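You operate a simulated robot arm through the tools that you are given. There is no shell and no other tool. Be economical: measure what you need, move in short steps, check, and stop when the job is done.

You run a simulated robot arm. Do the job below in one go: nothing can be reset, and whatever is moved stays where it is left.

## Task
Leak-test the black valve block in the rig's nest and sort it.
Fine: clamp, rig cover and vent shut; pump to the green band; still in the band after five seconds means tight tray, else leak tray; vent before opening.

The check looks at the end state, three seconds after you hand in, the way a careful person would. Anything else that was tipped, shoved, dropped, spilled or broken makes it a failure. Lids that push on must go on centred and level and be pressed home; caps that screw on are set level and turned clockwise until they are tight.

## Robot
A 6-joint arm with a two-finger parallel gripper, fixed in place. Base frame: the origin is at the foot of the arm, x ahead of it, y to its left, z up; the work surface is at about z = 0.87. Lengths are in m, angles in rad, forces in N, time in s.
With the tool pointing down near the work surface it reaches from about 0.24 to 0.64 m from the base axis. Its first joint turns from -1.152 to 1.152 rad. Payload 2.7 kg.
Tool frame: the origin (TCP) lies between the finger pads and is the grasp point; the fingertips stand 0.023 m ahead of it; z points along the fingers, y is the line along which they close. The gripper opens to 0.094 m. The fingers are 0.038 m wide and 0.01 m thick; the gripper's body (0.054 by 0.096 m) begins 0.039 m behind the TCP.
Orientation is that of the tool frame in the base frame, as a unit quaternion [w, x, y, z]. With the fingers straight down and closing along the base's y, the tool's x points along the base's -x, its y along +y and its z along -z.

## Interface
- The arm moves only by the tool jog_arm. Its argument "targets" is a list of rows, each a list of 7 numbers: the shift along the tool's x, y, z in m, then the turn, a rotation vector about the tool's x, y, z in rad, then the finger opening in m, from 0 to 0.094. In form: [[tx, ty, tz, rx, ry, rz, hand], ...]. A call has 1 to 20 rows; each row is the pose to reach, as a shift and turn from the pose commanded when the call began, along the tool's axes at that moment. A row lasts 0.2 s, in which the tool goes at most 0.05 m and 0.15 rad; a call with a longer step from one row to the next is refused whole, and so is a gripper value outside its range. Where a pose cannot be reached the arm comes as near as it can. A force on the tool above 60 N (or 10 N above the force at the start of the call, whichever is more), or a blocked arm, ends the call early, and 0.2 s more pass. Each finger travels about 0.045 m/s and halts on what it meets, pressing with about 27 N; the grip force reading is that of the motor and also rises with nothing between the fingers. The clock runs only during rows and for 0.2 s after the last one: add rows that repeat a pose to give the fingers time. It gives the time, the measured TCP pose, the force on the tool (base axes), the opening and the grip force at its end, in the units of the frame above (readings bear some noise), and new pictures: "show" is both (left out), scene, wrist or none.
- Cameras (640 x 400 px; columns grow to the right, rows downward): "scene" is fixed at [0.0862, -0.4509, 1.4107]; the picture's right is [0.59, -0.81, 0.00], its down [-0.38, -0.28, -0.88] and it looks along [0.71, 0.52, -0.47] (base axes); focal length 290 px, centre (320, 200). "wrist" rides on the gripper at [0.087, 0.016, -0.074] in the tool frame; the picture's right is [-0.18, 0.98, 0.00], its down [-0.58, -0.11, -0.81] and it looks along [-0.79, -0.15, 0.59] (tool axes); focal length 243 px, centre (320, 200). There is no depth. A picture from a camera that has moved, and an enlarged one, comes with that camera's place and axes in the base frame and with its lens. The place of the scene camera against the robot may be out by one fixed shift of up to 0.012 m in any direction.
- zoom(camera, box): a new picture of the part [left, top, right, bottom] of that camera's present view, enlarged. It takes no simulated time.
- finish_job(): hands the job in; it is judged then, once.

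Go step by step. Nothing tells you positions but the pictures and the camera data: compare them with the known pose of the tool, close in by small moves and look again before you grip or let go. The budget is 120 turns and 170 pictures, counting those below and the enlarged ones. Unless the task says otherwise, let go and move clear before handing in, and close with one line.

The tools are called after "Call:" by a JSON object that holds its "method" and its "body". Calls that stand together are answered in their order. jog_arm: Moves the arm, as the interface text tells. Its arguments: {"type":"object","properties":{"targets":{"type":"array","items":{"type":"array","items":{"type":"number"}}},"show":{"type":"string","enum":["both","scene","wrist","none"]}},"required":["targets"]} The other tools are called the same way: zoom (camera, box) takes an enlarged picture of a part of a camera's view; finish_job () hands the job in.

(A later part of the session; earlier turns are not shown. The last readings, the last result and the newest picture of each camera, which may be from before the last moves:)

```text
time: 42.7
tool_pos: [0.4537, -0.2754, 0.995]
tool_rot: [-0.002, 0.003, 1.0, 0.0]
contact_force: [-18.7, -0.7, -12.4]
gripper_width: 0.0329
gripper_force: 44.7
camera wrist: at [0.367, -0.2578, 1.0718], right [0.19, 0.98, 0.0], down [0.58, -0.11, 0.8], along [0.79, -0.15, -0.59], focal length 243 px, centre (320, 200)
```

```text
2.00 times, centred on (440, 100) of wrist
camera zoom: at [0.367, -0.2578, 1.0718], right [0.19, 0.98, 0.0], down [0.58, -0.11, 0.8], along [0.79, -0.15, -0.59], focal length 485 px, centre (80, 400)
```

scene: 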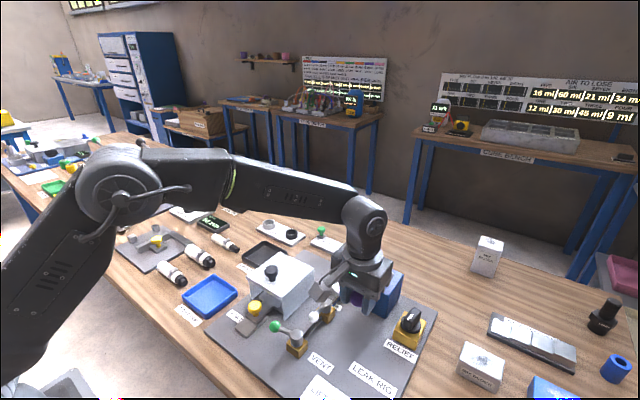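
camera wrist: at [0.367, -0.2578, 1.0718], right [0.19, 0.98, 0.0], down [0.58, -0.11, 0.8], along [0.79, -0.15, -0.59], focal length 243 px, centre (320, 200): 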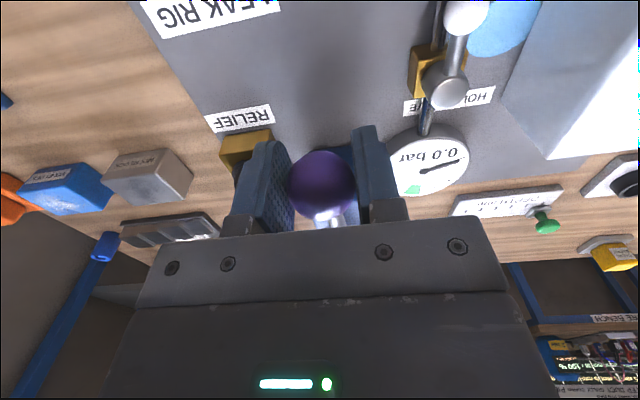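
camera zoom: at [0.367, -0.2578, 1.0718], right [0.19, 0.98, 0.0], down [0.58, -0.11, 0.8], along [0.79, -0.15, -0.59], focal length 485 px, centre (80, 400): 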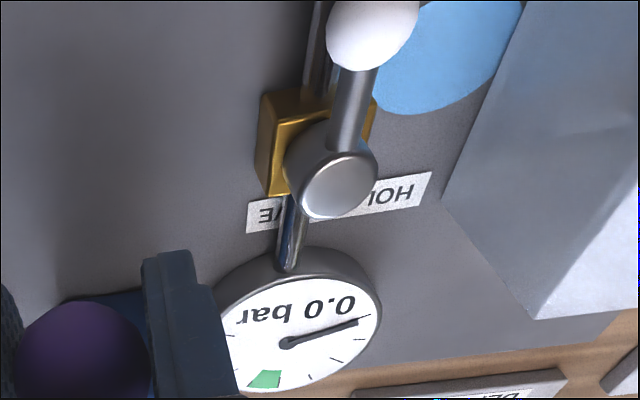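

It drops to zero within about a second, which looks like something isn't shut rather than a small leak. I'll stop pumping, let go, and inspect the clamp and vent closely.

Call:
{"method": "jog_arm", "body": {"targets": [[0, 0, 0, 0, 0, 0, 0.05], [0, 0, 0, 0, 0, 0, 0.07], [0, 0, 0, 0, 0, 0, 0.07], [0, 0, -0.04, 0, 0, 0, 0.07], [0, 0, -0.08, 0, 0, 0, 0.07], [0.04, 0.02, -0.08, 0, 0, 0, 0.07], [0.08, 0.04, -0.08, 0, 0, 0, 0.07], [0.12, 0.07, -0.08, 0, 0, 0, 0.07], [0.15, 0.105, -0.08, 0, 0, 0, 0.07], [0.16, 0.145, -0.08, 0, 0, 0, 0.07], [0.165, 0.185, -0.07, 0, 0, 0, 0.07], [0.17, 0.2, -0.03, 0, 0, 0, 0.07], [0.17, 0.2, 0.0, 0, 0, 0, 0.07]]}}

Call:
{"method": "zoom", "body": {"camera": "wrist", "box": [240, 60, 400, 160]}}

Call:
{"method": "zoom", "body": {"camera": "scene", "box": [240, 260, 400, 360]}}

```text
time: 45.5
tool_pos: [0.2873, -0.0736, 0.9972]
tool_rot: [0.0, 0.003, 1.0, -0.002]
contact_force: [0.2, -0.8, 0.4]
gripper_width: 0.07
gripper_force: 0.1
camera wrist: at [0.2014, -0.0567, 1.0731], right [0.19, 0.98, 0.0], down [0.58, -0.11, 0.81], along [0.79, -0.15, -0.59], focal length 243 px, centre (320, 200)
```

scene: 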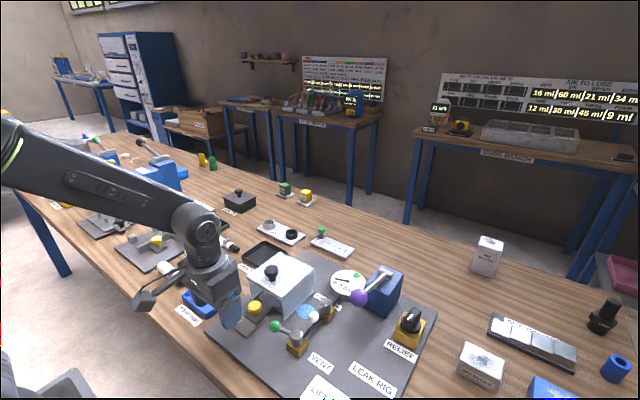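
wrist: 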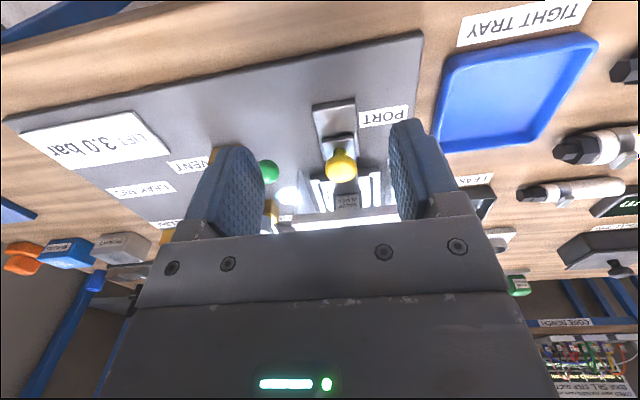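

```text
4.00 times, centred on (320, 110) of wrist
camera zoom: at [0.2014, -0.0567, 1.0731], right [0.19, 0.98, 0.0], down [0.58, -0.11, 0.81], along [0.79, -0.15, -0.59], focal length 970 px, centre (320, 560)
```

zoom: 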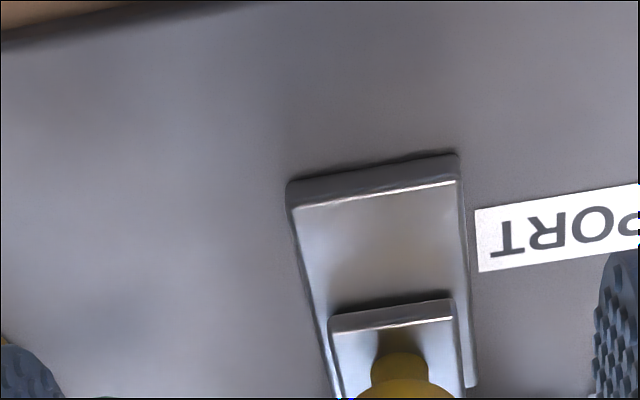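

```text
4.00 times, centred on (320, 310) of scene
camera zoom: at [0.0862, -0.4509, 1.4107], right [0.59, -0.81, 0.0], down [-0.38, -0.28, -0.88], along [0.71, 0.52, -0.47], focal length 1159 px, centre (320, -240)
```

zoom: 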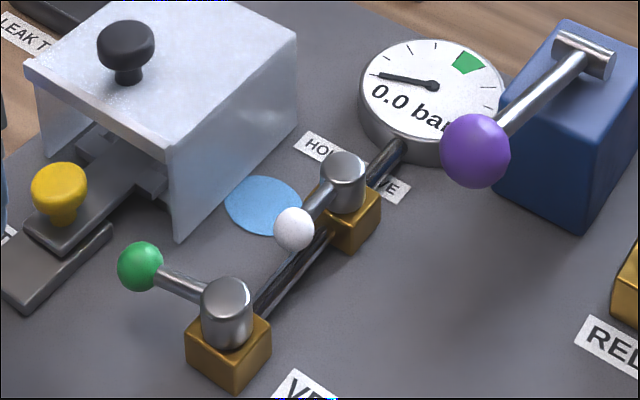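

Call:
{"method": "zoom", "body": {"camera": "wrist", "box": [250, 140, 410, 240]}}

Call:
{"method": "zoom", "body": {"camera": "scene", "box": [235, 275, 315, 335]}}

```text
4.00 times, centred on (330, 190) of wrist
camera zoom: at [0.2014, -0.0567, 1.0731], right [0.19, 0.98, 0.0], down [0.58, -0.11, 0.81], along [0.79, -0.15, -0.59], focal length 970 px, centre (280, 240)
```

zoom: 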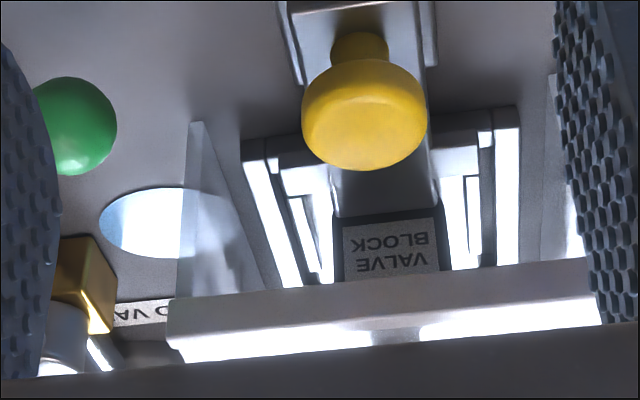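

```text
6.67 times, centred on (275, 305) of scene
camera zoom: at [0.0862, -0.4509, 1.4107], right [0.59, -0.81, 0.0], down [-0.38, -0.28, -0.88], along [0.71, 0.52, -0.47], focal length 1932 px, centre (620, -500)
```

zoom: 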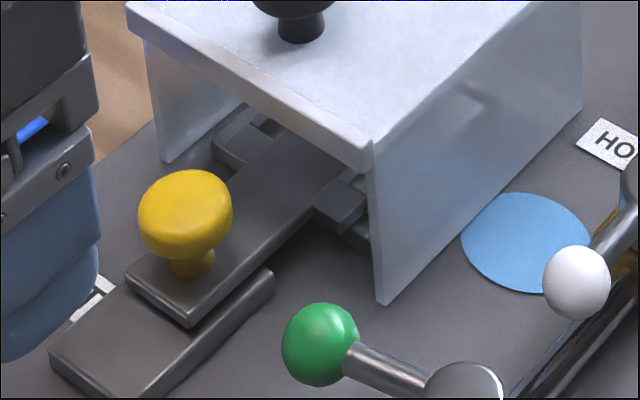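

The sled sits flush on the block and the cover is on. As a cheap check I'll push the clamp knob again with closed fingers, to be sure it is hard home before judging a leak.

Call:
{"method": "jog_arm", "body": {"targets": [[0, 0.003, 0, 0, 0, 0, 0.03], [0, 0.003, 0, 0, 0, 0, 0], [-0.01, 0.003, 0.03, 0, 0, 0, 0], [-0.015, 0.003, 0.06, 0, 0, 0, 0], [-0.015, 0.003, 0.08, 0, 0, 0, 0], [-0.025, 0.003, 0.08, 0, 0, 0, 0], [-0.035, 0.003, 0.08, 0, 0, 0, 0], [-0.045, 0.003, 0.08, 0, 0, 0, 0], [-0.051, 0.003, 0.08, 0, 0, 0, 0], [-0.057, 0.003, 0.08, 0, 0, 0, 0], [-0.063, 0.003, 0.08, 0, 0, 0, 0]]}}

Call:
{"method": "zoom", "body": {"camera": "scene", "box": [235, 265, 395, 365]}}

```text
time: 47.9
tool_pos: [0.3397, -0.0719, 0.9151]
tool_rot: [-0.012, 0.003, 1.0, 0.0]
contact_force: [-53.1, -2.3, 25.7]
gripper_width: 0.0
gripper_force: 26.4
camera wrist: at [0.2556, -0.0541, 0.9927], right [0.19, 0.98, 0.0], down [0.6, -0.11, 0.79], along [0.78, -0.15, -0.61], focal length 243 px, centre (320, 200)
```

scene: 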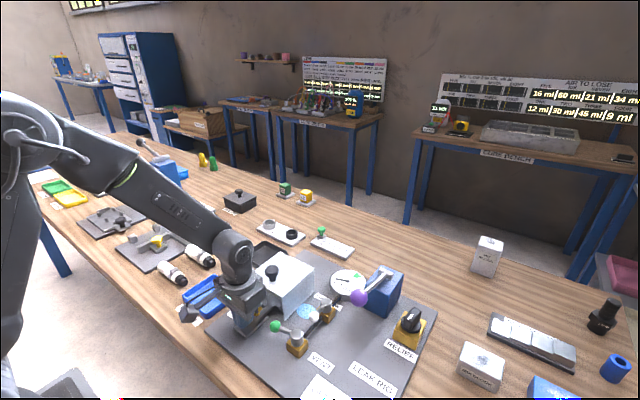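
wrist: 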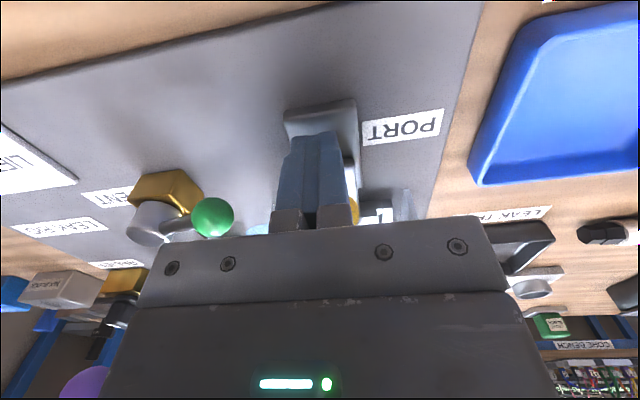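

```text
4.00 times, centred on (315, 315) of scene
camera zoom: at [0.0845, -0.4509, 1.4108], right [0.59, -0.81, 0.0], down [-0.38, -0.28, -0.88], along [0.71, 0.52, -0.47], focal length 1159 px, centre (340, -260)
```

zoom: 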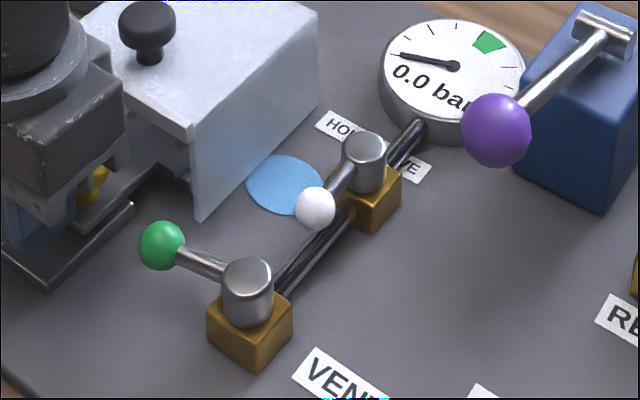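

The clamp is hard home at 53 N. I'll go back to the pump lever and pump briskly.

Call:
{"method": "jog_arm", "body": {"targets": [[0.02, 0, 0, 0, -0.024, 0, 0], [0.03, 0, -0.04, 0, -0.024, 0, 0.02], [0.03, -0.02, -0.08, 0, -0.024, 0, 0.04], [0.03, -0.04, -0.12, 0, -0.024, 0, 0.06], [0.01, -0.06, -0.16, 0, -0.024, 0, 0.07], [-0.02, -0.09, -0.19, 0, -0.024, 0, 0.07], [-0.05, -0.12, -0.2, 0, -0.024, 0, 0.07], [-0.08, -0.16, -0.2, 0, -0.024, 0, 0.07], [-0.105, -0.2, -0.2, 0, -0.024, 0, 0.07], [-0.114, -0.203, -0.2, 0, -0.024, 0, 0.07]], "show": "wrist"}}

```text
refused: row 6 steps farther than a row can; nothing moved
```

Call:
{"method": "jog_arm", "body": {"targets": [[0.02, 0, 0, 0, -0.024, 0, 0], [0.03, 0, -0.04, 0, -0.024, 0, 0.02], [0.03, -0.02, -0.08, 0, -0.024, 0, 0.04], [0.03, -0.04, -0.12, 0, -0.024, 0, 0.06], [0.01, -0.06, -0.16, 0, -0.024, 0, 0.07], [-0.01, -0.08, -0.19, 0, -0.024, 0, 0.07], [-0.04, -0.11, -0.2, 0, -0.024, 0, 0.07], [-0.07, -0.14, -0.2, 0, -0.024, 0, 0.07], [-0.095, -0.18, -0.2, 0, -0.024, 0, 0.07], [-0.114, -0.203, -0.2, 0, -0.024, 0, 0.07]], "show": "wrist"}}

```text
time: 50.1
tool_pos: [0.4601, -0.276, 1.118]
tool_rot: [0.013, 0.002, 1.0, -0.001]
contact_force: [0.1, 0.2, 0.9]
gripper_width: 0.0702
gripper_force: 0.0
camera wrist: at [0.3732, -0.2588, 1.191], right [0.19, 0.98, 0.0], down [0.56, -0.11, 0.82], along [0.81, -0.15, -0.57], focal length 243 px, centre (320, 200)
```

wrist: 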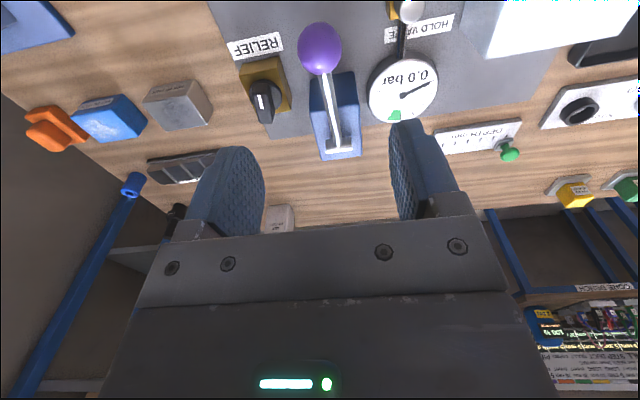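

Call:
{"method": "jog_arm", "body": {"targets": [[0.008, 0.001, 0.03, 0, 0.026, 0, 0.06], [0.009, 0.001, 0.07, 0, 0.026, 0, 0.06], [0.0095, 0.001, 0.11, 0, 0.026, 0, 0.06], [0.0095, 0.001, 0.12, 0, 0.026, 0, 0.06], [0.0095, 0.001, 0.12, 0, 0.026, 0, 0.03], [0.0095, 0.001, 0.12, 0, 0.026, 0, 0.02], [0.0095, 0.001, 0.12, 0, 0.026, 0, 0.02]], "show": "wrist"}}

```text
time: 51.7
tool_pos: [0.4538, -0.2751, 0.9977]
tool_rot: [-0.001, 0.003, 1.0, -0.001]
contact_force: [2.5, -8.2, -4.9]
gripper_width: 0.0333
gripper_force: 44.8
camera wrist: at [0.3683, -0.2575, 1.0737], right [0.19, 0.98, 0.0], down [0.58, -0.11, 0.81], along [0.79, -0.15, -0.59], focal length 243 px, centre (320, 200)
```

wrist: 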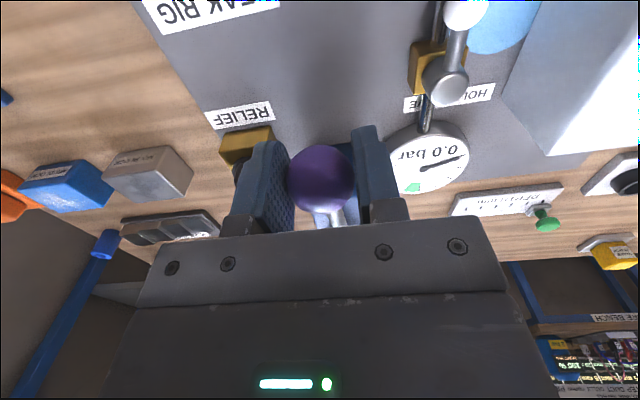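

Call:
{"method": "jog_arm", "body": {"targets": [[0.004, 0, 0.04, 0, 0, 0, 0.02], [0, 0, 0.078, 0, 0, 0, 0.02], [0.004, 0, 0.04, 0, 0, 0, 0.02], [0, 0, 0, 0, 0, 0, 0.02], [0.004, 0, 0.04, 0, 0, 0, 0.02], [0, 0, 0.078, 0, 0, 0, 0.02], [0.004, 0, 0.04, 0, 0, 0, 0.02], [0, 0, 0, 0, 0, 0, 0.02]], "show": "wrist"}}

Call:
{"method": "zoom", "body": {"camera": "wrist", "box": [340, 0, 540, 200]}}

```text
time: 53.5
tool_pos: [0.4525, -0.2738, 0.9945]
tool_rot: [-0.003, 0.005, 1.0, -0.001]
contact_force: [-3.0, -32.6, -14.3]
gripper_width: 0.0344
gripper_force: 16.3
camera wrist: at [0.3682, -0.2569, 1.0715], right [0.19, 0.98, 0.0], down [0.59, -0.11, 0.8], along [0.79, -0.16, -0.6], focal length 243 px, centre (320, 200)
```

wrist: 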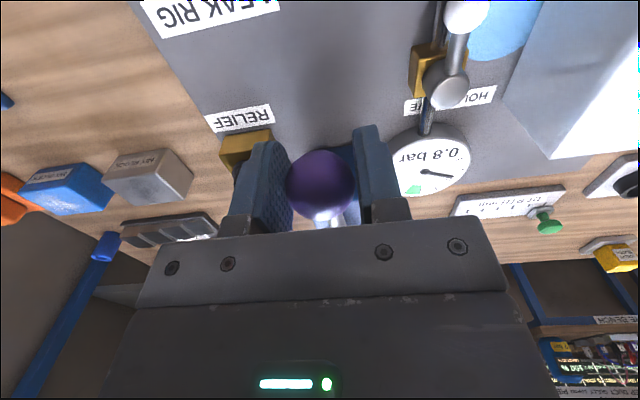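

```text
2.00 times, centred on (440, 100) of wrist
camera zoom: at [0.3682, -0.2569, 1.0715], right [0.19, 0.98, 0.0], down [0.59, -0.11, 0.8], along [0.79, -0.16, -0.6], focal length 485 px, centre (80, 400)
```

zoom: 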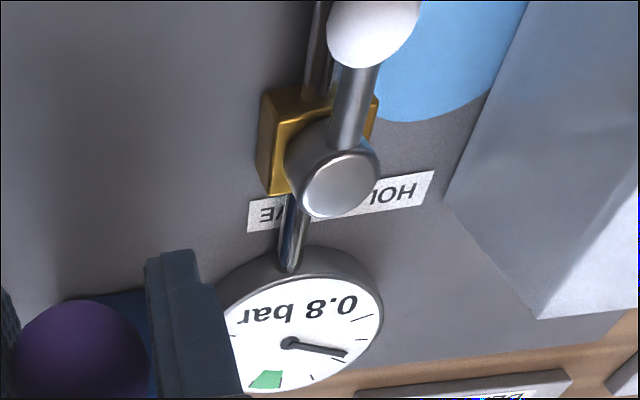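

Call:
{"method": "jog_arm", "body": {"targets": [[0.004, -0.001, 0.04, 0, 0, 0, 0.02], [0, -0.001, 0.08, 0, 0, 0, 0.02], [0.004, -0.001, 0.04, 0, 0, 0, 0.02], [0, -0.001, 0, 0, 0, 0, 0.02], [0.004, -0.001, 0.04, 0, 0, 0, 0.02], [0, -0.001, 0.08, 0, 0, 0, 0.02], [0.004, -0.001, 0.04, 0, 0, 0, 0.02], [0, -0.001, 0, 0, 0, 0, 0.02]], "show": "wrist"}}

Call:
{"method": "zoom", "body": {"camera": "wrist", "box": [340, 0, 540, 200]}}

```text
time: 55.3
tool_pos: [0.4526, -0.2739, 0.9971]
tool_rot: [-0.003, 0.002, 1.0, 0.001]
contact_force: [-4.4, -12.0, -14.4]
gripper_width: 0.034
gripper_force: 15.3
camera wrist: at [0.3684, -0.2579, 1.0735], right [0.19, 0.98, 0.0], down [0.59, -0.11, 0.8], along [0.79, -0.15, -0.6], focal length 243 px, centre (320, 200)
```

wrist: 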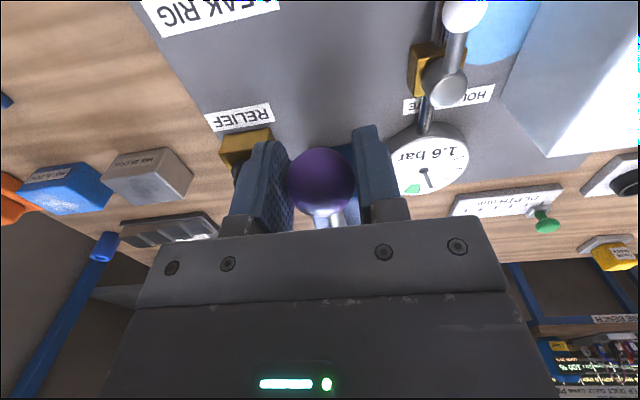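

```text
2.00 times, centred on (440, 100) of wrist
camera zoom: at [0.3684, -0.2579, 1.0735], right [0.19, 0.98, 0.0], down [0.59, -0.11, 0.8], along [0.79, -0.15, -0.6], focal length 485 px, centre (80, 400)
```

zoom: 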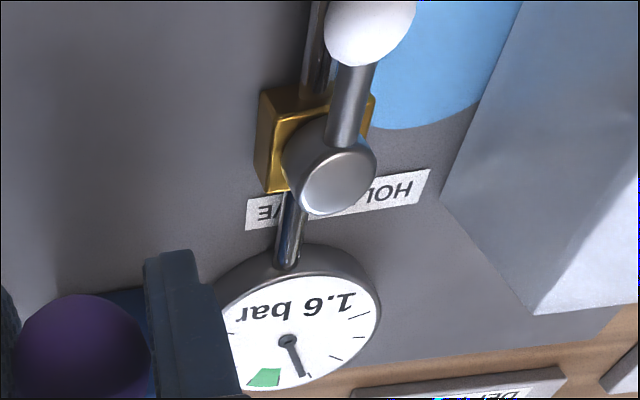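

1.6 bar. One more stroke should reach the green band.

Call:
{"method": "jog_arm", "body": {"targets": [[0.004, 0, 0.04, 0, 0, 0, 0.02], [0, 0, 0.08, 0, 0, 0, 0.02], [0.004, 0, 0.04, 0, 0, 0, 0.02], [0, 0, 0, 0, 0, 0, 0.02]], "show": "wrist"}}

Call:
{"method": "zoom", "body": {"camera": "wrist", "box": [370, 100, 490, 210]}}

```text
time: 56.3
tool_pos: [0.4511, -0.2763, 0.9937]
tool_rot: [-0.005, 0.004, 1.0, 0.002]
contact_force: [-2.4, 5.4, -11.9]
gripper_width: 0.0339
gripper_force: 19.5
camera wrist: at [0.366, -0.2578, 1.0712], right [0.19, 0.98, 0.0], down [0.59, -0.12, 0.8], along [0.79, -0.15, -0.6], focal length 243 px, centre (320, 200)
```

wrist: 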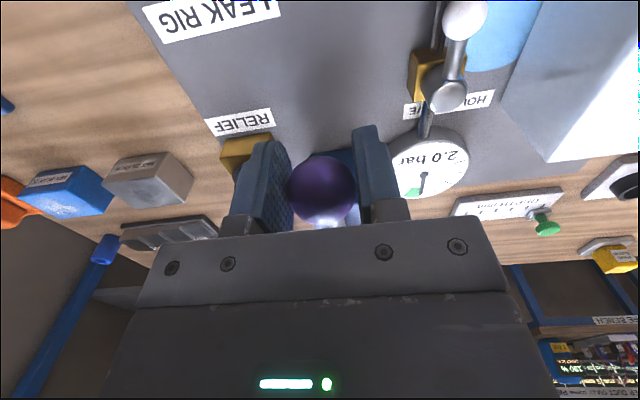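

```text
3.64 times, centred on (430, 155) of wrist
camera zoom: at [0.366, -0.2578, 1.0712], right [0.19, 0.98, 0.0], down [0.59, -0.12, 0.8], along [0.79, -0.15, -0.6], focal length 882 px, centre (-80, 364)
```

zoom: 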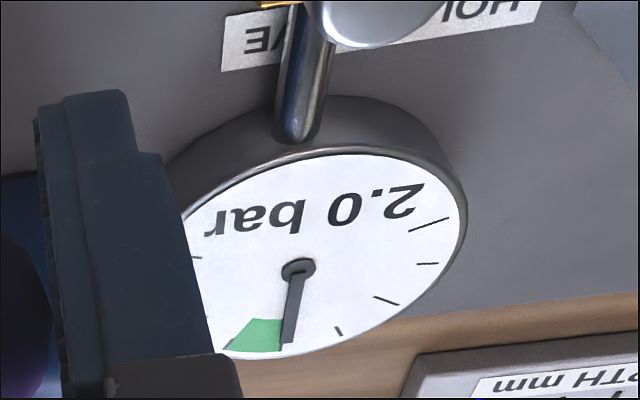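

2.0 is right at the band's lower edge (band ≈2.0–2.5). One slightly shorter stroke to get inside it.

Call:
{"method": "jog_arm", "body": {"targets": [[0.004, 0, 0.035, 0, 0, 0, 0.02], [0.002, 0, 0.07, 0, 0, 0, 0.02], [0.004, 0, 0.035, 0, 0, 0, 0.02], [0, 0, 0, 0, 0, 0, 0.02]], "show": "none"}}

Call:
{"method": "zoom", "body": {"camera": "wrist", "box": [370, 100, 490, 210]}}

```text
time: 57.3
tool_pos: [0.4545, -0.2752, 0.995]
tool_rot: [-0.004, 0.003, 1.0, 0.001]
contact_force: [-2.2, -18.5, -18.4]
gripper_width: 0.034
gripper_force: 19.5
```

```text
3.64 times, centred on (430, 155) of wrist
camera zoom: at [0.3694, -0.2577, 1.0715], right [0.19, 0.98, 0.0], down [0.59, -0.11, 0.8], along [0.79, -0.15, -0.6], focal length 882 px, centre (-80, 364)
```

zoom: 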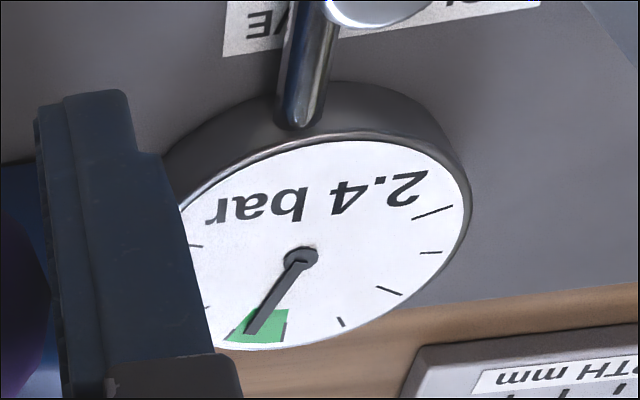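

In the band at 2.4 bar. Now I hold still for five seconds and read again, with a mid-point check.

Call:
{"method": "jog_arm", "body": {"targets": [[0, 0, 0, 0, 0, 0, 0.02], [0, 0, 0, 0, 0, 0, 0.02], [0, 0, 0, 0, 0, 0, 0.02], [0, 0, 0, 0, 0, 0, 0.02], [0, 0, 0, 0, 0, 0, 0.02], [0, 0, 0, 0, 0, 0, 0.02], [0, 0, 0, 0, 0, 0, 0.02], [0, 0, 0, 0, 0, 0, 0.02], [0, 0, 0, 0, 0, 0, 0.02], [0, 0, 0, 0, 0, 0, 0.02]], "show": "none"}}

Call:
{"method": "zoom", "body": {"camera": "wrist", "box": [370, 100, 490, 210]}}

Call:
{"method": "jog_arm", "body": {"targets": [[0, 0, 0, 0, 0, 0, 0.02], [0, 0, 0, 0, 0, 0, 0.02], [0, 0, 0, 0, 0, 0, 0.02], [0, 0, 0, 0, 0, 0, 0.02], [0, 0, 0, 0, 0, 0, 0.02], [0, 0, 0, 0, 0, 0, 0.02], [0, 0, 0, 0, 0, 0, 0.02], [0, 0, 0, 0, 0, 0, 0.02], [0, 0, 0, 0, 0, 0, 0.02], [0, 0, 0, 0, 0, 0, 0.02], [0, 0, 0, 0, 0, 0, 0.02], [0, 0, 0, 0, 0, 0, 0.02], [0, 0, 0, 0, 0, 0, 0.02], [0, 0, 0, 0, 0, 0, 0.02], [0, 0, 0, 0, 0, 0, 0.02]], "show": "none"}}

Call:
{"method": "zoom", "body": {"camera": "wrist", "box": [340, 0, 540, 200]}}

Call:
{"method": "zoom", "body": {"camera": "scene", "box": [240, 260, 400, 360]}}

```text
time: 59.5
tool_pos: [0.4546, -0.2748, 0.9958]
tool_rot: [-0.003, 0.003, 1.0, 0.0]
contact_force: [-18.5, -11.7, -19.7]
gripper_width: 0.0328
gripper_force: 44.9
```

```text
3.64 times, centred on (430, 155) of wrist
camera zoom: at [0.3693, -0.2577, 1.0716], right [0.19, 0.98, 0.0], down [0.58, -0.11, 0.8], along [0.79, -0.15, -0.6], focal length 882 px, centre (-80, 364)
```

zoom: 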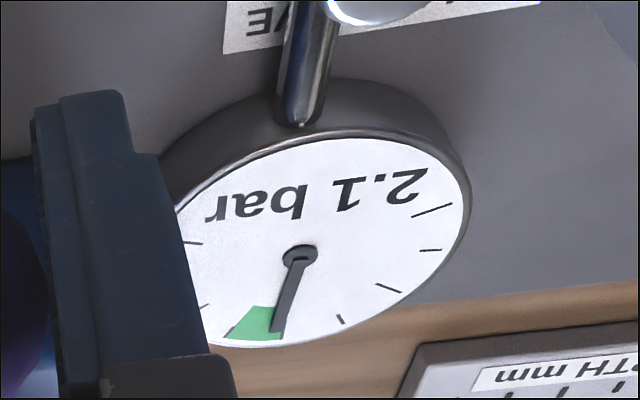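

```text
time: 62.7
tool_pos: [0.4552, -0.2752, 0.9948]
tool_rot: [-0.003, 0.002, 1.0, -0.001]
contact_force: [-16.7, -13.0, -18.5]
gripper_width: 0.0332
gripper_force: 44.8
```

```text
2.00 times, centred on (440, 100) of wrist
camera zoom: at [0.3695, -0.2576, 1.0718], right [0.19, 0.98, 0.0], down [0.58, -0.11, 0.8], along [0.79, -0.15, -0.6], focal length 485 px, centre (80, 400)
```

zoom: 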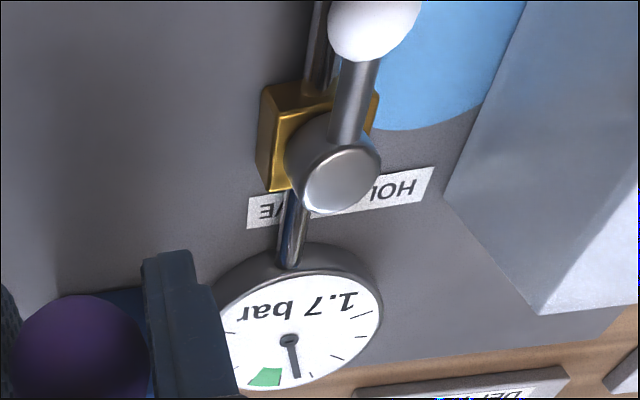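

```text
4.00 times, centred on (320, 310) of scene
camera zoom: at [0.086, -0.4515, 1.4105], right [0.59, -0.81, 0.0], down [-0.38, -0.28, -0.88], along [0.71, 0.52, -0.47], focal length 1159 px, centre (320, -240)
```

zoom: 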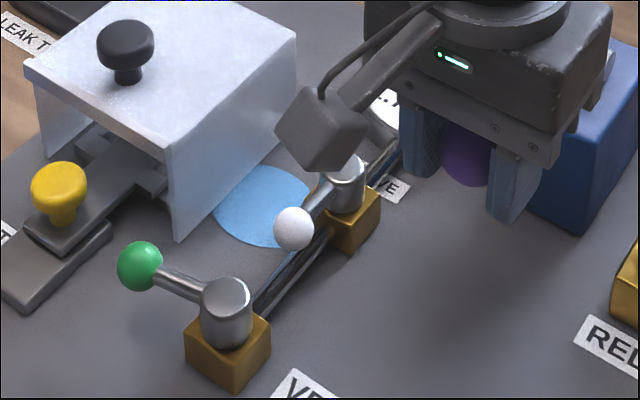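

Pressure fell from 2.4 to 1.7 bar in about five seconds, out of the band, so the block leaks (and there's a wet patch by the nest). I'll release the pump lever and go to the vent lever to vent before opening.

Call:
{"method": "jog_arm", "body": {"targets": [[0, 0, 0, 0, 0, 0, 0.05], [0, 0, 0, 0, 0, 0, 0.07], [0, 0, -0.04, 0, 0, 0, 0.07], [0, 0, -0.08, 0, 0, 0, 0.07], [0.02, 0.03, -0.08, 0, 0, 0.13, 0.06], [0.04, 0.06, -0.08, 0, 0, 0.27, 0.05], [0.06, 0.09, -0.08, 0, 0, 0.41, 0.044], [0.08, 0.115, -0.08, 0, 0, 0.55, 0.044], [0.0925, 0.1317, -0.08, 0, 0, 0.69, 0.044], [0.0925, 0.1317, -0.08, 0, 0, 0.83, 0.044], [0.0925, 0.1317, -0.08, 0, 0, 0.97, 0.044], [0.0925, 0.1317, -0.08, 0, 0, 1.11, 0.044], [0.0925, 0.1317, -0.08, 0, 0, 1.25, 0.044], [0.0925, 0.1317, -0.08, 0, 0, 1.39, 0.044], [0.0925, 0.1317, -0.04, 0, 0, 1.39, 0.044]]}}

Call:
{"method": "zoom", "body": {"camera": "scene", "box": [240, 240, 400, 360]}}

```text
time: 65.9
tool_pos: [0.3629, -0.1394, 1.0356]
tool_rot: [-0.001, 0.643, 0.766, -0.002]
contact_force: [0.5, -0.1, 0.2]
gripper_width: 0.0443
gripper_force: 0.1
camera wrist: at [0.3632, -0.0524, 1.1115], right [1.0, -0.01, 0.0], down [-0.01, -0.59, 0.81], along [-0.01, -0.81, -0.59], focal length 243 px, centre (320, 200)
```

scene: 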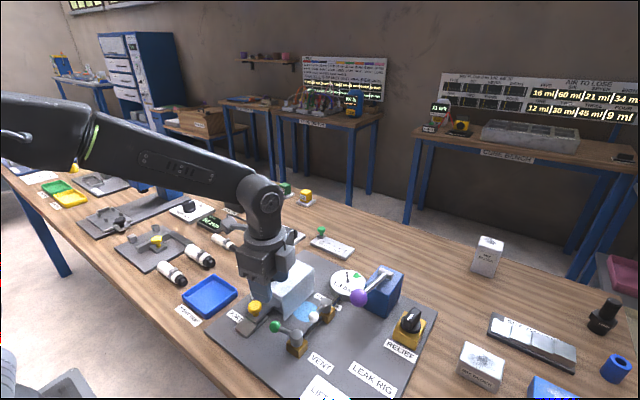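
wrist: 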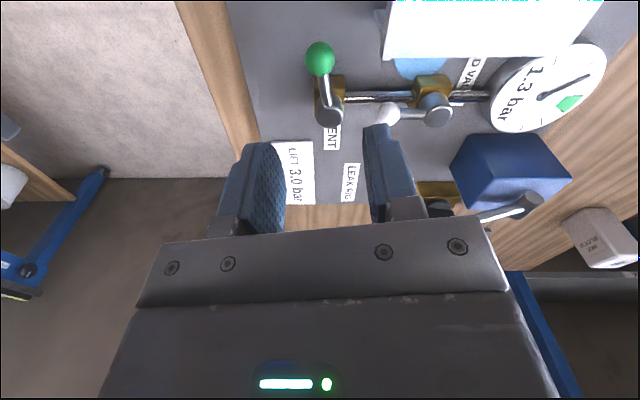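

```text
3.33 times, centred on (320, 300) of scene
camera zoom: at [0.0862, -0.4509, 1.4107], right [0.59, -0.81, 0.0], down [-0.38, -0.28, -0.88], along [0.71, 0.52, -0.47], focal length 966 px, centre (320, -133)
```

zoom: 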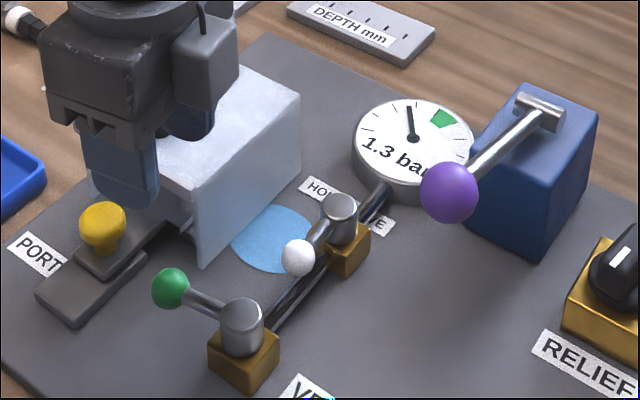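

Call:
{"method": "jog_arm", "body": {"targets": [[-0.003, -0.002, 0.04, 0, 0, 0, 0.044], [-0.003, -0.002, 0.08, 0, 0, 0, 0.044], [-0.003, -0.002, 0.1245, 0, 0, 0, 0.044], [-0.003, -0.002, 0.1245, 0, 0, 0, 0.02], [-0.003, -0.002, 0.1245, 0, 0, 0, 0.012], [-0.003, -0.002, 0.1245, 0, 0, 0, 0.012]], "show": "wrist"}}

```text
time: 67.3
tool_pos: [0.361, -0.1454, 0.9118]
tool_rot: [-0.002, 0.642, 0.767, -0.001]
contact_force: [-8.5, -3.2, -2.6]
gripper_width: 0.0231
gripper_force: 45.4
camera wrist: at [0.3641, -0.0562, 0.9875], right [1.0, -0.01, 0.0], down [0.0, -0.59, 0.81], along [-0.01, -0.81, -0.59], focal length 243 px, centre (320, 200)
```

wrist: 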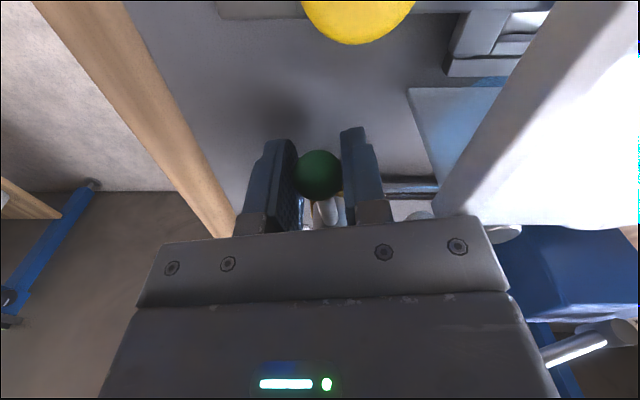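

Gripped. Now turning the vent back towards open along the arc.

Call:
{"method": "jog_arm", "body": {"targets": [[-0.0005, -0.0066, 0, 0, 0, -0.14, 0.012], [-0.0018, -0.013, 0, 0, 0, -0.28, 0.012], [-0.0041, -0.0192, 0, 0, 0, -0.42, 0.012], [-0.0072, -0.025, 0, 0, 0, -0.56, 0.012], [-0.0111, -0.0303, 0, 0, 0, -0.7, 0.012]], "show": "none"}}

```text
time: 68.5
tool_pos: [0.3336, -0.1627, 0.913]
tool_rot: [-0.001, 0.339, 0.941, -0.001]
contact_force: [2.3, 9.7, -14.2]
gripper_width: 0.0235
gripper_force: 45.1
```

Call:
{"method": "jog_arm", "body": {"targets": [[-0.0005, -0.0066, 0, 0, 0, -0.14, 0.012], [-0.0018, -0.013, 0, 0, 0, -0.28, 0.012], [-0.0041, -0.0192, 0, 0, 0, -0.42, 0.012], [-0.0072, -0.025, 0, 0, 0, -0.56, 0.012], [-0.0108, -0.03, 0, 0, 0, -0.69, 0.012]], "show": "scene"}}

Call:
{"method": "zoom", "body": {"camera": "scene", "box": [240, 240, 400, 360]}}

```text
time: 69.7
tool_pos: [0.3236, -0.1901, 0.9117]
tool_rot: [-0.001, 0.002, 1.0, -0.001]
contact_force: [14.1, 22.8, -19.5]
gripper_width: 0.0232
gripper_force: 45.3
```

scene: 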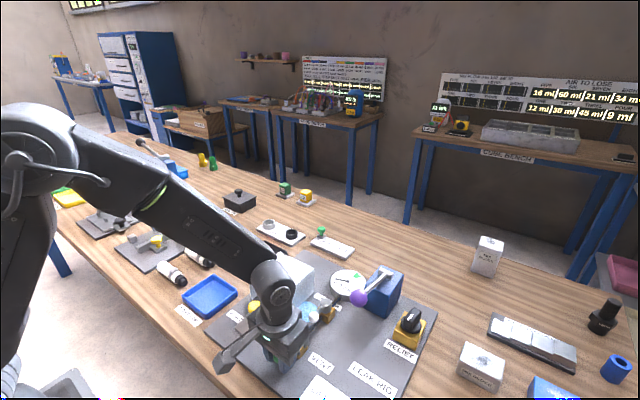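

```text
3.33 times, centred on (320, 300) of scene
camera zoom: at [0.0868, -0.4504, 1.4108], right [0.59, -0.81, 0.0], down [-0.38, -0.28, -0.88], along [0.71, 0.52, -0.47], focal length 966 px, centre (320, -133)
```

zoom: 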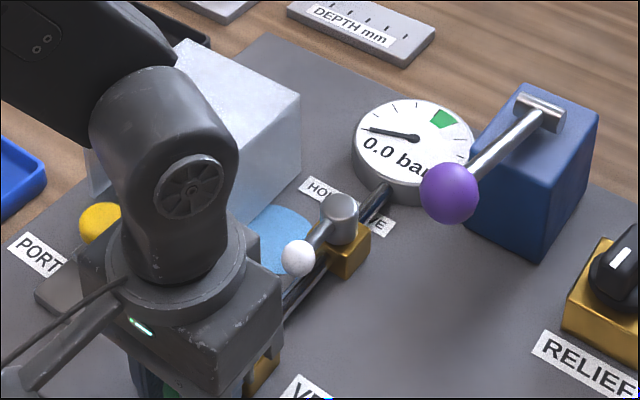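

Venting dropped the gauge to 0.0 at once, so the vent had been properly shut. But the wet patch lies close to the hold valve, so before condemning the block I want to know whether the rig itself is leaking. I'll re-shut the vent, pump up and close the hold valve this time.

Call:
{"method": "jog_arm", "body": {"targets": [[-0.0005, 0.0066, 0, 0, 0, 0.14, 0.012], [-0.0018, 0.013, 0, 0, 0, 0.28, 0.012], [-0.0041, 0.0192, 0, 0, 0, 0.42, 0.012], [-0.0072, 0.025, 0, 0, 0, 0.56, 0.012], [-0.0111, 0.0303, 0, 0, 0, 0.7, 0.012], [-0.0157, 0.035, 0, 0, 0, 0.84, 0.012], [-0.0208, 0.039, 0, 0, 0, 0.98, 0.012], [-0.0265, 0.0423, 0, 0, 0, 1.12, 0.012], [-0.0326, 0.0447, 0, 0, 0, 1.26, 0.012], [-0.0376, 0.0461, 0, 0, 0, 1.37, 0.012]], "show": "none"}}

```text
time: 71.9
tool_pos: [0.3597, -0.1457, 0.9121]
tool_rot: [-0.002, 0.636, 0.772, -0.001]
contact_force: [-8.9, 31.9, 4.6]
gripper_width: 0.023
gripper_force: 45.0
```

Call:
{"method": "jog_arm", "body": {"targets": [[0.002, 0.002, 0, 0, 0, 0.03, 0.012], [0.003, 0.004, 0, 0, 0, 0.05, 0.012]], "show": "none"}}

Call:
{"method": "zoom", "body": {"camera": "scene", "box": [240, 240, 400, 360]}}

```text
time: 72.5
tool_pos: [0.3613, -0.1428, 0.9127]
tool_rot: [-0.001, 0.654, 0.757, -0.002]
contact_force: [-17.4, 1.6, 4.6]
gripper_width: 0.0229
gripper_force: 45.2
```

```text
3.33 times, centred on (320, 300) of scene
camera zoom: at [0.0856, -0.4509, 1.4107], right [0.59, -0.81, 0.0], down [-0.38, -0.28, -0.88], along [0.71, 0.52, -0.47], focal length 966 px, centre (320, -133)
```

zoom: 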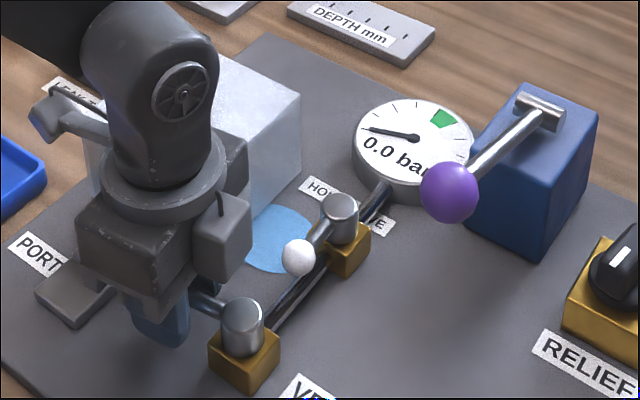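

The vent is shut at its stop again. I'll release, rise and turn back square.

Call:
{"method": "jog_arm", "body": {"targets": [[0, 0, 0, 0, 0, 0, 0.03], [0, 0, 0, 0, 0, 0, 0.044], [0, 0, 0, 0, 0, 0, 0.044], [0, 0, -0.04, 0, 0, 0, 0.044], [0, 0, -0.08, 0, 0, -0.14, 0.044], [0, 0, -0.12, 0, 0, -0.28, 0.044], [0, 0, -0.16, 0, 0, -0.42, 0.044], [0, 0, -0.19, 0, 0, -0.56, 0.05], [0, 0, -0.19, 0, 0, -0.7, 0.06], [0, 0, -0.19, 0, 0, -0.84, 0.07], [0, 0, -0.19, 0, 0, -0.98, 0.07], [0, 0, -0.19, 0, 0, -1.12, 0.07], [0, 0, -0.19, 0, 0, -1.26, 0.07], [0, 0, -0.19, 0, 0, -1.4, 0.07], [0, 0, -0.19, 0, 0, -1.423, 0.07]], "show": "none"}}

```text
time: 75.7
tool_pos: [0.3642, -0.1437, 1.1027]
tool_rot: [-0.001, 0.0, 1.0, -0.001]
contact_force: [0.6, 0.2, 0.0]
gripper_width: 0.0701
gripper_force: 0.0
```

Call:
{"method": "jog_arm", "body": {"targets": [[-0.025, -0.035, 0, 0, 0, 0, 0.07], [-0.05, -0.07, 0, 0, 0, 0, 0.07], [-0.075, -0.105, 0, 0, 0, 0, 0.07], [-0.0895, -0.1315, 0, 0, 0, 0, 0.07], [-0.0895, -0.1315, 0.04, 0, 0, 0, 0.07], [-0.0895, -0.1315, 0.08, 0, 0, 0, 0.07], [-0.0895, -0.1315, 0.1047, 0, 0, 0, 0.07], [-0.0895, -0.1315, 0.1047, 0, 0, 0, 0.03], [-0.0895, -0.1315, 0.1047, 0, 0, 0, 0.02], [-0.0895, -0.1315, 0.1047, 0, 0, 0, 0.02]], "show": "none"}}

Call:
{"method": "jog_arm", "body": {"targets": [[0.004, 0, 0.04, 0, 0, 0, 0.02], [0, 0, 0.08, 0, 0, 0, 0.02], [0.004, 0, 0.04, 0, 0, 0, 0.02], [0, 0, 0, 0, 0, 0, 0.02], [0.004, 0, 0.04, 0, 0, 0, 0.02], [0, 0, 0.08, 0, 0, 0, 0.02], [0.004, 0, 0.04, 0, 0, 0, 0.02], [0, 0, 0, 0, 0, 0, 0.02], [0.004, 0, 0.04, 0, 0, 0, 0.02], [0, 0, 0.08, 0, 0, 0, 0.02], [0.004, 0, 0.04, 0, 0, 0, 0.02], [0, 0, 0, 0, 0, 0, 0.02], [0.004, 0, 0.04, 0, 0, 0, 0.02], [0, 0, 0.08, 0, 0, 0, 0.02], [0.004, 0, 0.04, 0, 0, 0, 0.02], [0, 0, 0, 0, 0, 0, 0.02]], "show": "wrist"}}

```text
time: 77.9
tool_pos: [0.4534, -0.2749, 0.9971]
tool_rot: [-0.001, 0.0, 1.0, -0.002]
contact_force: [1.8, -3.5, -3.2]
gripper_width: 0.0332
gripper_force: 38.2
```

```text
time: 81.3
tool_pos: [0.4551, -0.2741, 0.9962]
tool_rot: [-0.004, 0.002, 1.0, 0.0]
contact_force: [-4.5, -27.3, -18.9]
gripper_width: 0.0338
gripper_force: 14.7
camera wrist: at [0.3678, -0.2578, 1.073], right [0.19, 0.98, 0.0], down [0.59, -0.11, 0.8], along [0.79, -0.15, -0.6], focal length 243 px, centre (320, 200)
```

wrist: 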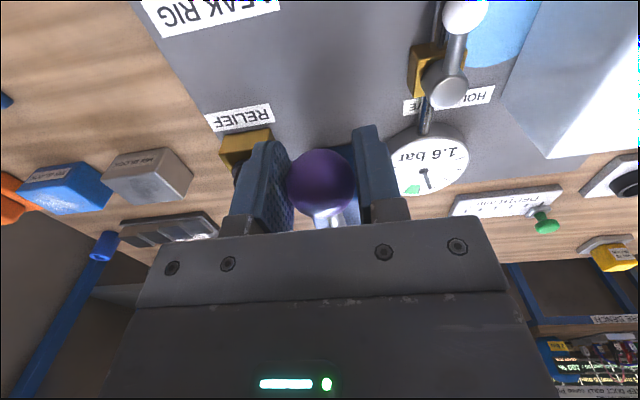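

Two more strokes, then straight over to the hold valve lever at ≈(0.426, -0.189).

Call:
{"method": "jog_arm", "body": {"targets": [[0.004, 0, 0.04, 0, 0, 0, 0.02], [0, 0, 0.08, 0, 0, 0, 0.02], [0.004, 0, 0.04, 0, 0, 0, 0.02], [0, 0, 0, 0, 0, 0, 0.02], [0.004, 0, 0.04, 0, 0, 0, 0.02], [0, 0, 0.08, 0, 0, 0, 0.02], [0.004, 0, 0.04, 0, 0, 0, 0.02], [0, 0, 0, 0, 0, 0, 0.02], [0, 0, 0, 0, 0, 0, 0.06], [0, 0, 0, 0, 0, 0, 0.06], [0, 0, -0.045, 0, 0, 0, 0.06], [0.01, 0.03, -0.06, 0, 0, 0, 0.055], [0.02, 0.06, -0.06, 0, 0, 0, 0.05], [0.0277, 0.086, -0.05, 0, 0, 0, 0.05], [0.0277, 0.086, -0.01, 0, 0, 0, 0.05], [0.0277, 0.086, 0.03, 0, 0, 0, 0.05]], "show": "wrist"}}

Call:
{"method": "zoom", "body": {"camera": "scene", "box": [260, 240, 420, 360]}}

```text
time: 84.7
tool_pos: [0.4262, -0.1894, 0.9678]
tool_rot: [0.0, 0.001, 1.0, -0.001]
contact_force: [-0.3, 0.2, 0.7]
gripper_width: 0.0502
gripper_force: 0.1
camera wrist: at [0.3415, -0.1724, 1.0435], right [0.19, 0.98, 0.0], down [0.58, -0.11, 0.81], along [0.79, -0.15, -0.59], focal length 243 px, centre (320, 200)
```

wrist: 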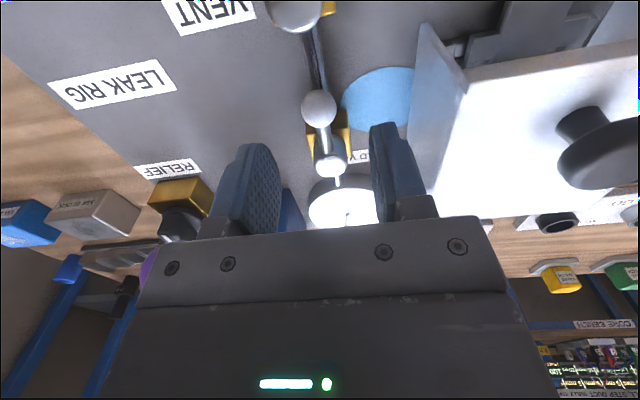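

```text
3.33 times, centred on (340, 300) of scene
camera zoom: at [0.0862, -0.4509, 1.4107], right [0.59, -0.81, 0.0], down [-0.38, -0.28, -0.88], along [0.71, 0.52, -0.47], focal length 966 px, centre (253, -133)
```

zoom: 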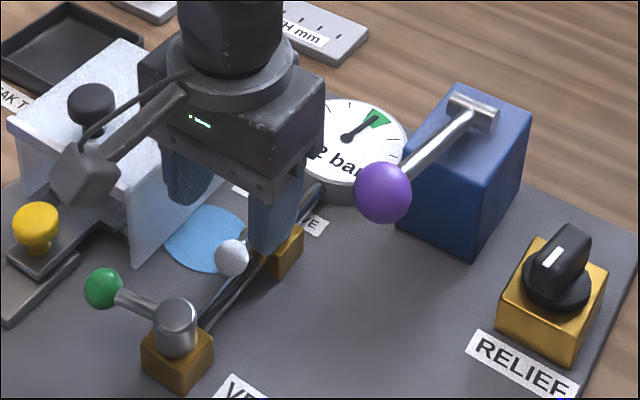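

Gauge still at 2.2. I'll go down, grip the white ball and turn it clockwise.

Call:
{"method": "jog_arm", "body": {"targets": [[-0.003, 0, 0.03, 0, 0, 0, 0.05], [-0.003, 0, 0.056, 0, 0, 0, 0.04], [-0.003, 0, 0.056, 0, 0, 0, 0.012], [-0.003, 0, 0.056, 0, 0, 0, 0.012], [-0.0034, 0.0058, 0.056, 0, 0, 0.13, 0.012], [-0.0045, 0.0116, 0.056, 0, 0, 0.26, 0.012], [-0.0064, 0.0171, 0.056, 0, 0, 0.39, 0.012], [-0.0089, 0.0224, 0.056, 0, 0, 0.52, 0.012], [-0.0122, 0.0272, 0.056, 0, 0, 0.65, 0.012], [-0.016, 0.0316, 0.056, 0, 0, 0.78, 0.012]], "show": "none"}}

Call:
{"method": "zoom", "body": {"camera": "scene", "box": [260, 240, 420, 360]}}

```text
time: 86.0
tool_pos: [0.4297, -0.1909, 0.9106]
tool_rot: [0.003, 0.089, 0.996, -0.007]
contact_force: [4.2, -19.3, -9.1]
gripper_width: 0.0212
gripper_force: 45.3
stopped in row 6: the force on the tool passed its limit (the readings are from after the stop); the commanded pose is now the measured one
```

```text
3.33 times, centred on (340, 300) of scene
camera zoom: at [0.0864, -0.4515, 1.4105], right [0.59, -0.81, 0.0], down [-0.38, -0.28, -0.88], along [0.71, 0.52, -0.47], focal length 966 px, centre (253, -133)
```

zoom: 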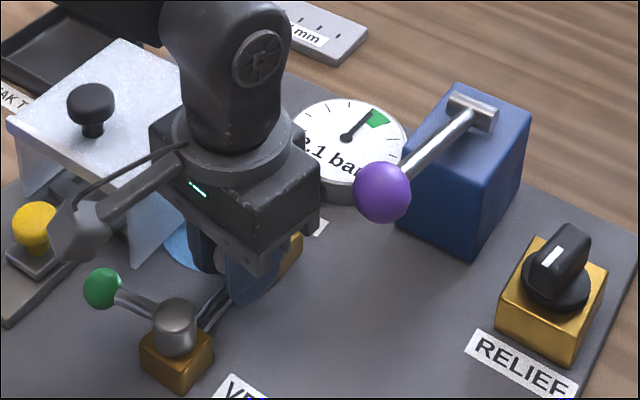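

The hold lever won't go clockwise; it's on a stop. I'll try a small counter-clockwise move.

Call:
{"method": "jog_arm", "body": {"targets": [[0, -0.001, 0, 0, 0, -0.14, 0.012], [-0.001, -0.005, 0, 0, 0, -0.28, 0.012], [-0.0015, -0.01, 0, 0, 0, -0.4, 0.012]], "show": "none"}}

Call:
{"method": "zoom", "body": {"camera": "scene", "box": [260, 240, 420, 360]}}

```text
time: 86.8
tool_pos: [0.4296, -0.1962, 0.9117]
tool_rot: [0.001, -0.112, 0.994, -0.006]
contact_force: [-1.9, -5.2, -1.2]
gripper_width: 0.0215
gripper_force: 45.6
```

```text
3.33 times, centred on (340, 300) of scene
camera zoom: at [0.0862, -0.4511, 1.4106], right [0.59, -0.81, 0.0], down [-0.38, -0.28, -0.88], along [0.71, 0.52, -0.47], focal length 966 px, centre (253, -133)
```

zoom: 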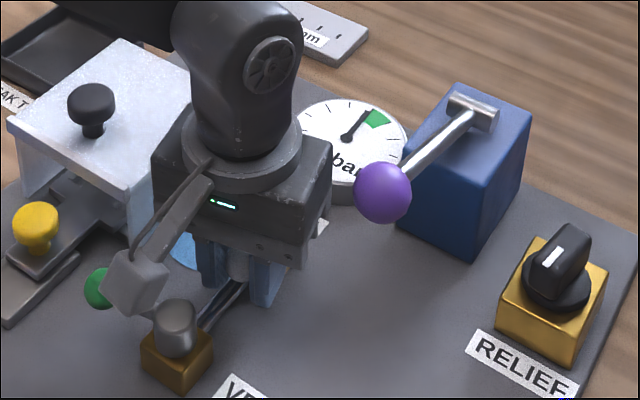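

It turns counter-clockwise freely. I'll take it about 30° while the gripper still clears the pump lever's ball.

Call:
{"method": "jog_arm", "body": {"targets": [[0.0008, -0.005, 0, 0, 0, -0.09, 0.012], [0.002, -0.01, 0, 0, 0, -0.18, 0.012], [0.0034, -0.015, 0, 0, 0, -0.27, 0.012], [0.0034, -0.015, 0, 0, 0, -0.27, 0.03], [0.0034, -0.015, 0, 0, 0, -0.27, 0.044], [0.0034, -0.015, 0, 0, 0, -0.27, 0.044], [0.0034, -0.015, -0.04, 0, 0, -0.27, 0.044], [0.0034, -0.015, -0.08, 0, 0, -0.27, 0.03], [0.0034, -0.015, -0.12, 0, 0, -0.14, 0.01], [0.0034, -0.015, -0.13, 0, 0, 0, 0], [0.0034, -0.015, -0.13, 0, 0, 0.14, 0], [0.0034, -0.015, -0.13, 0, 0, 0.224, 0]], "show": "wrist"}}

Call:
{"method": "zoom", "body": {"camera": "scene", "box": [260, 240, 420, 360]}}

```text
time: 89.4
tool_pos: [0.429, -0.2101, 1.0416]
tool_rot: [0.002, 0.002, 1.0, -0.006]
contact_force: [0.0, -0.2, -0.4]
gripper_width: 0.0
gripper_force: 26.8
camera wrist: at [0.343, -0.1928, 1.1172], right [0.19, 0.98, -0.01], down [0.58, -0.1, 0.81], along [0.79, -0.16, -0.59], focal length 243 px, centre (320, 200)
```

wrist: 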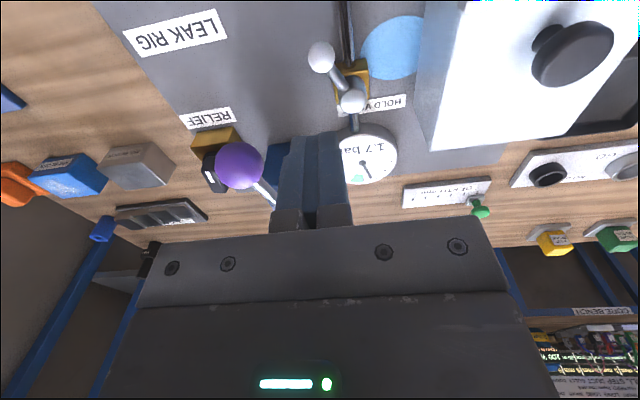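

```text
3.33 times, centred on (340, 300) of scene
camera zoom: at [0.0862, -0.4509, 1.4107], right [0.59, -0.81, 0.0], down [-0.38, -0.28, -0.88], along [0.71, 0.52, -0.47], focal length 966 px, centre (253, -133)
```

zoom: 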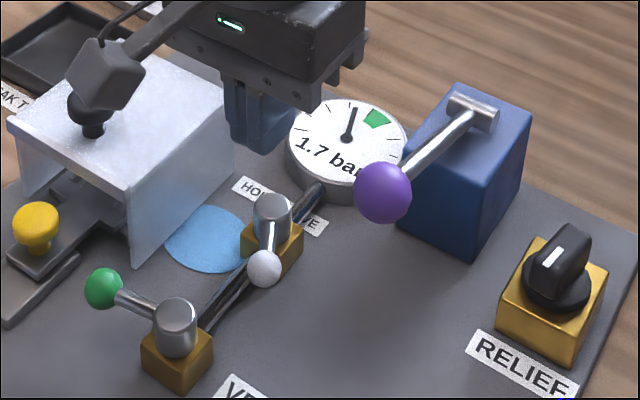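

Lever is at ≈30° and the gauge still falls (1.7). I'll turn the hand 90° so it clears the pump ball, and push the lever the rest of the way with closed fingers.

Call:
{"method": "jog_arm", "body": {"targets": [[0.01, 0.002, 0, 0, 0, 0.14, 0], [0.02, 0.005, 0, 0, 0, 0.28, 0], [0.028, 0.005, 0, 0, 0, 0.42, 0], [0.028, 0.005, 0, 0, 0, 0.56, 0], [0.028, 0.005, 0, 0, 0, 0.7, 0], [0.028, 0.005, 0, 0, 0, 0.84, 0], [0.028, 0.005, 0, 0, 0, 0.98, 0], [0.028, 0.005, 0.02, 0, 0, 1.12, 0], [0.028, 0.005, 0.04, 0, 0, 1.26, 0], [0.028, 0.005, 0.08, 0, 0, 1.4, 0], [0.028, 0.005, 0.12, 0, 0, 1.5, 0], [0.028, 0.005, 0.129, 0, 0, 1.5, 0], [0.018, 0.0, 0.129, 0, 0, 1.5, 0], [0.008, -0.005, 0.129, 0, 0, 1.5, 0], [-0.001, -0.009, 0.129, 0, 0, 1.5, 0], [-0.007, -0.011, 0.129, 0, 0, 1.5, 0], [-0.012, -0.012, 0.129, 0, 0, 1.5, 0]], "show": "none"}}

Call:
{"method": "zoom", "body": {"camera": "scene", "box": [260, 240, 420, 360]}}

```text
time: 92.6
tool_pos: [0.4226, -0.2171, 0.9112]
tool_rot: [-0.006, 0.687, 0.726, -0.003]
contact_force: [-25.1, 14.6, 8.0]
gripper_width: 0.0001
gripper_force: 26.8
stopped in row 16: the force on the tool passed its limit (the readings are from after the stop); the commanded pose is now the measured one
```

```text
3.33 times, centred on (340, 300) of scene
camera zoom: at [0.0855, -0.4504, 1.4109], right [0.59, -0.81, 0.0], down [-0.38, -0.28, -0.88], along [0.71, 0.52, -0.47], focal length 966 px, centre (253, -133)
```

zoom: 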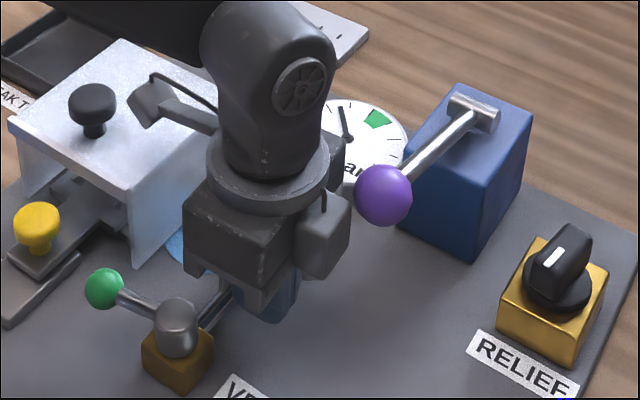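

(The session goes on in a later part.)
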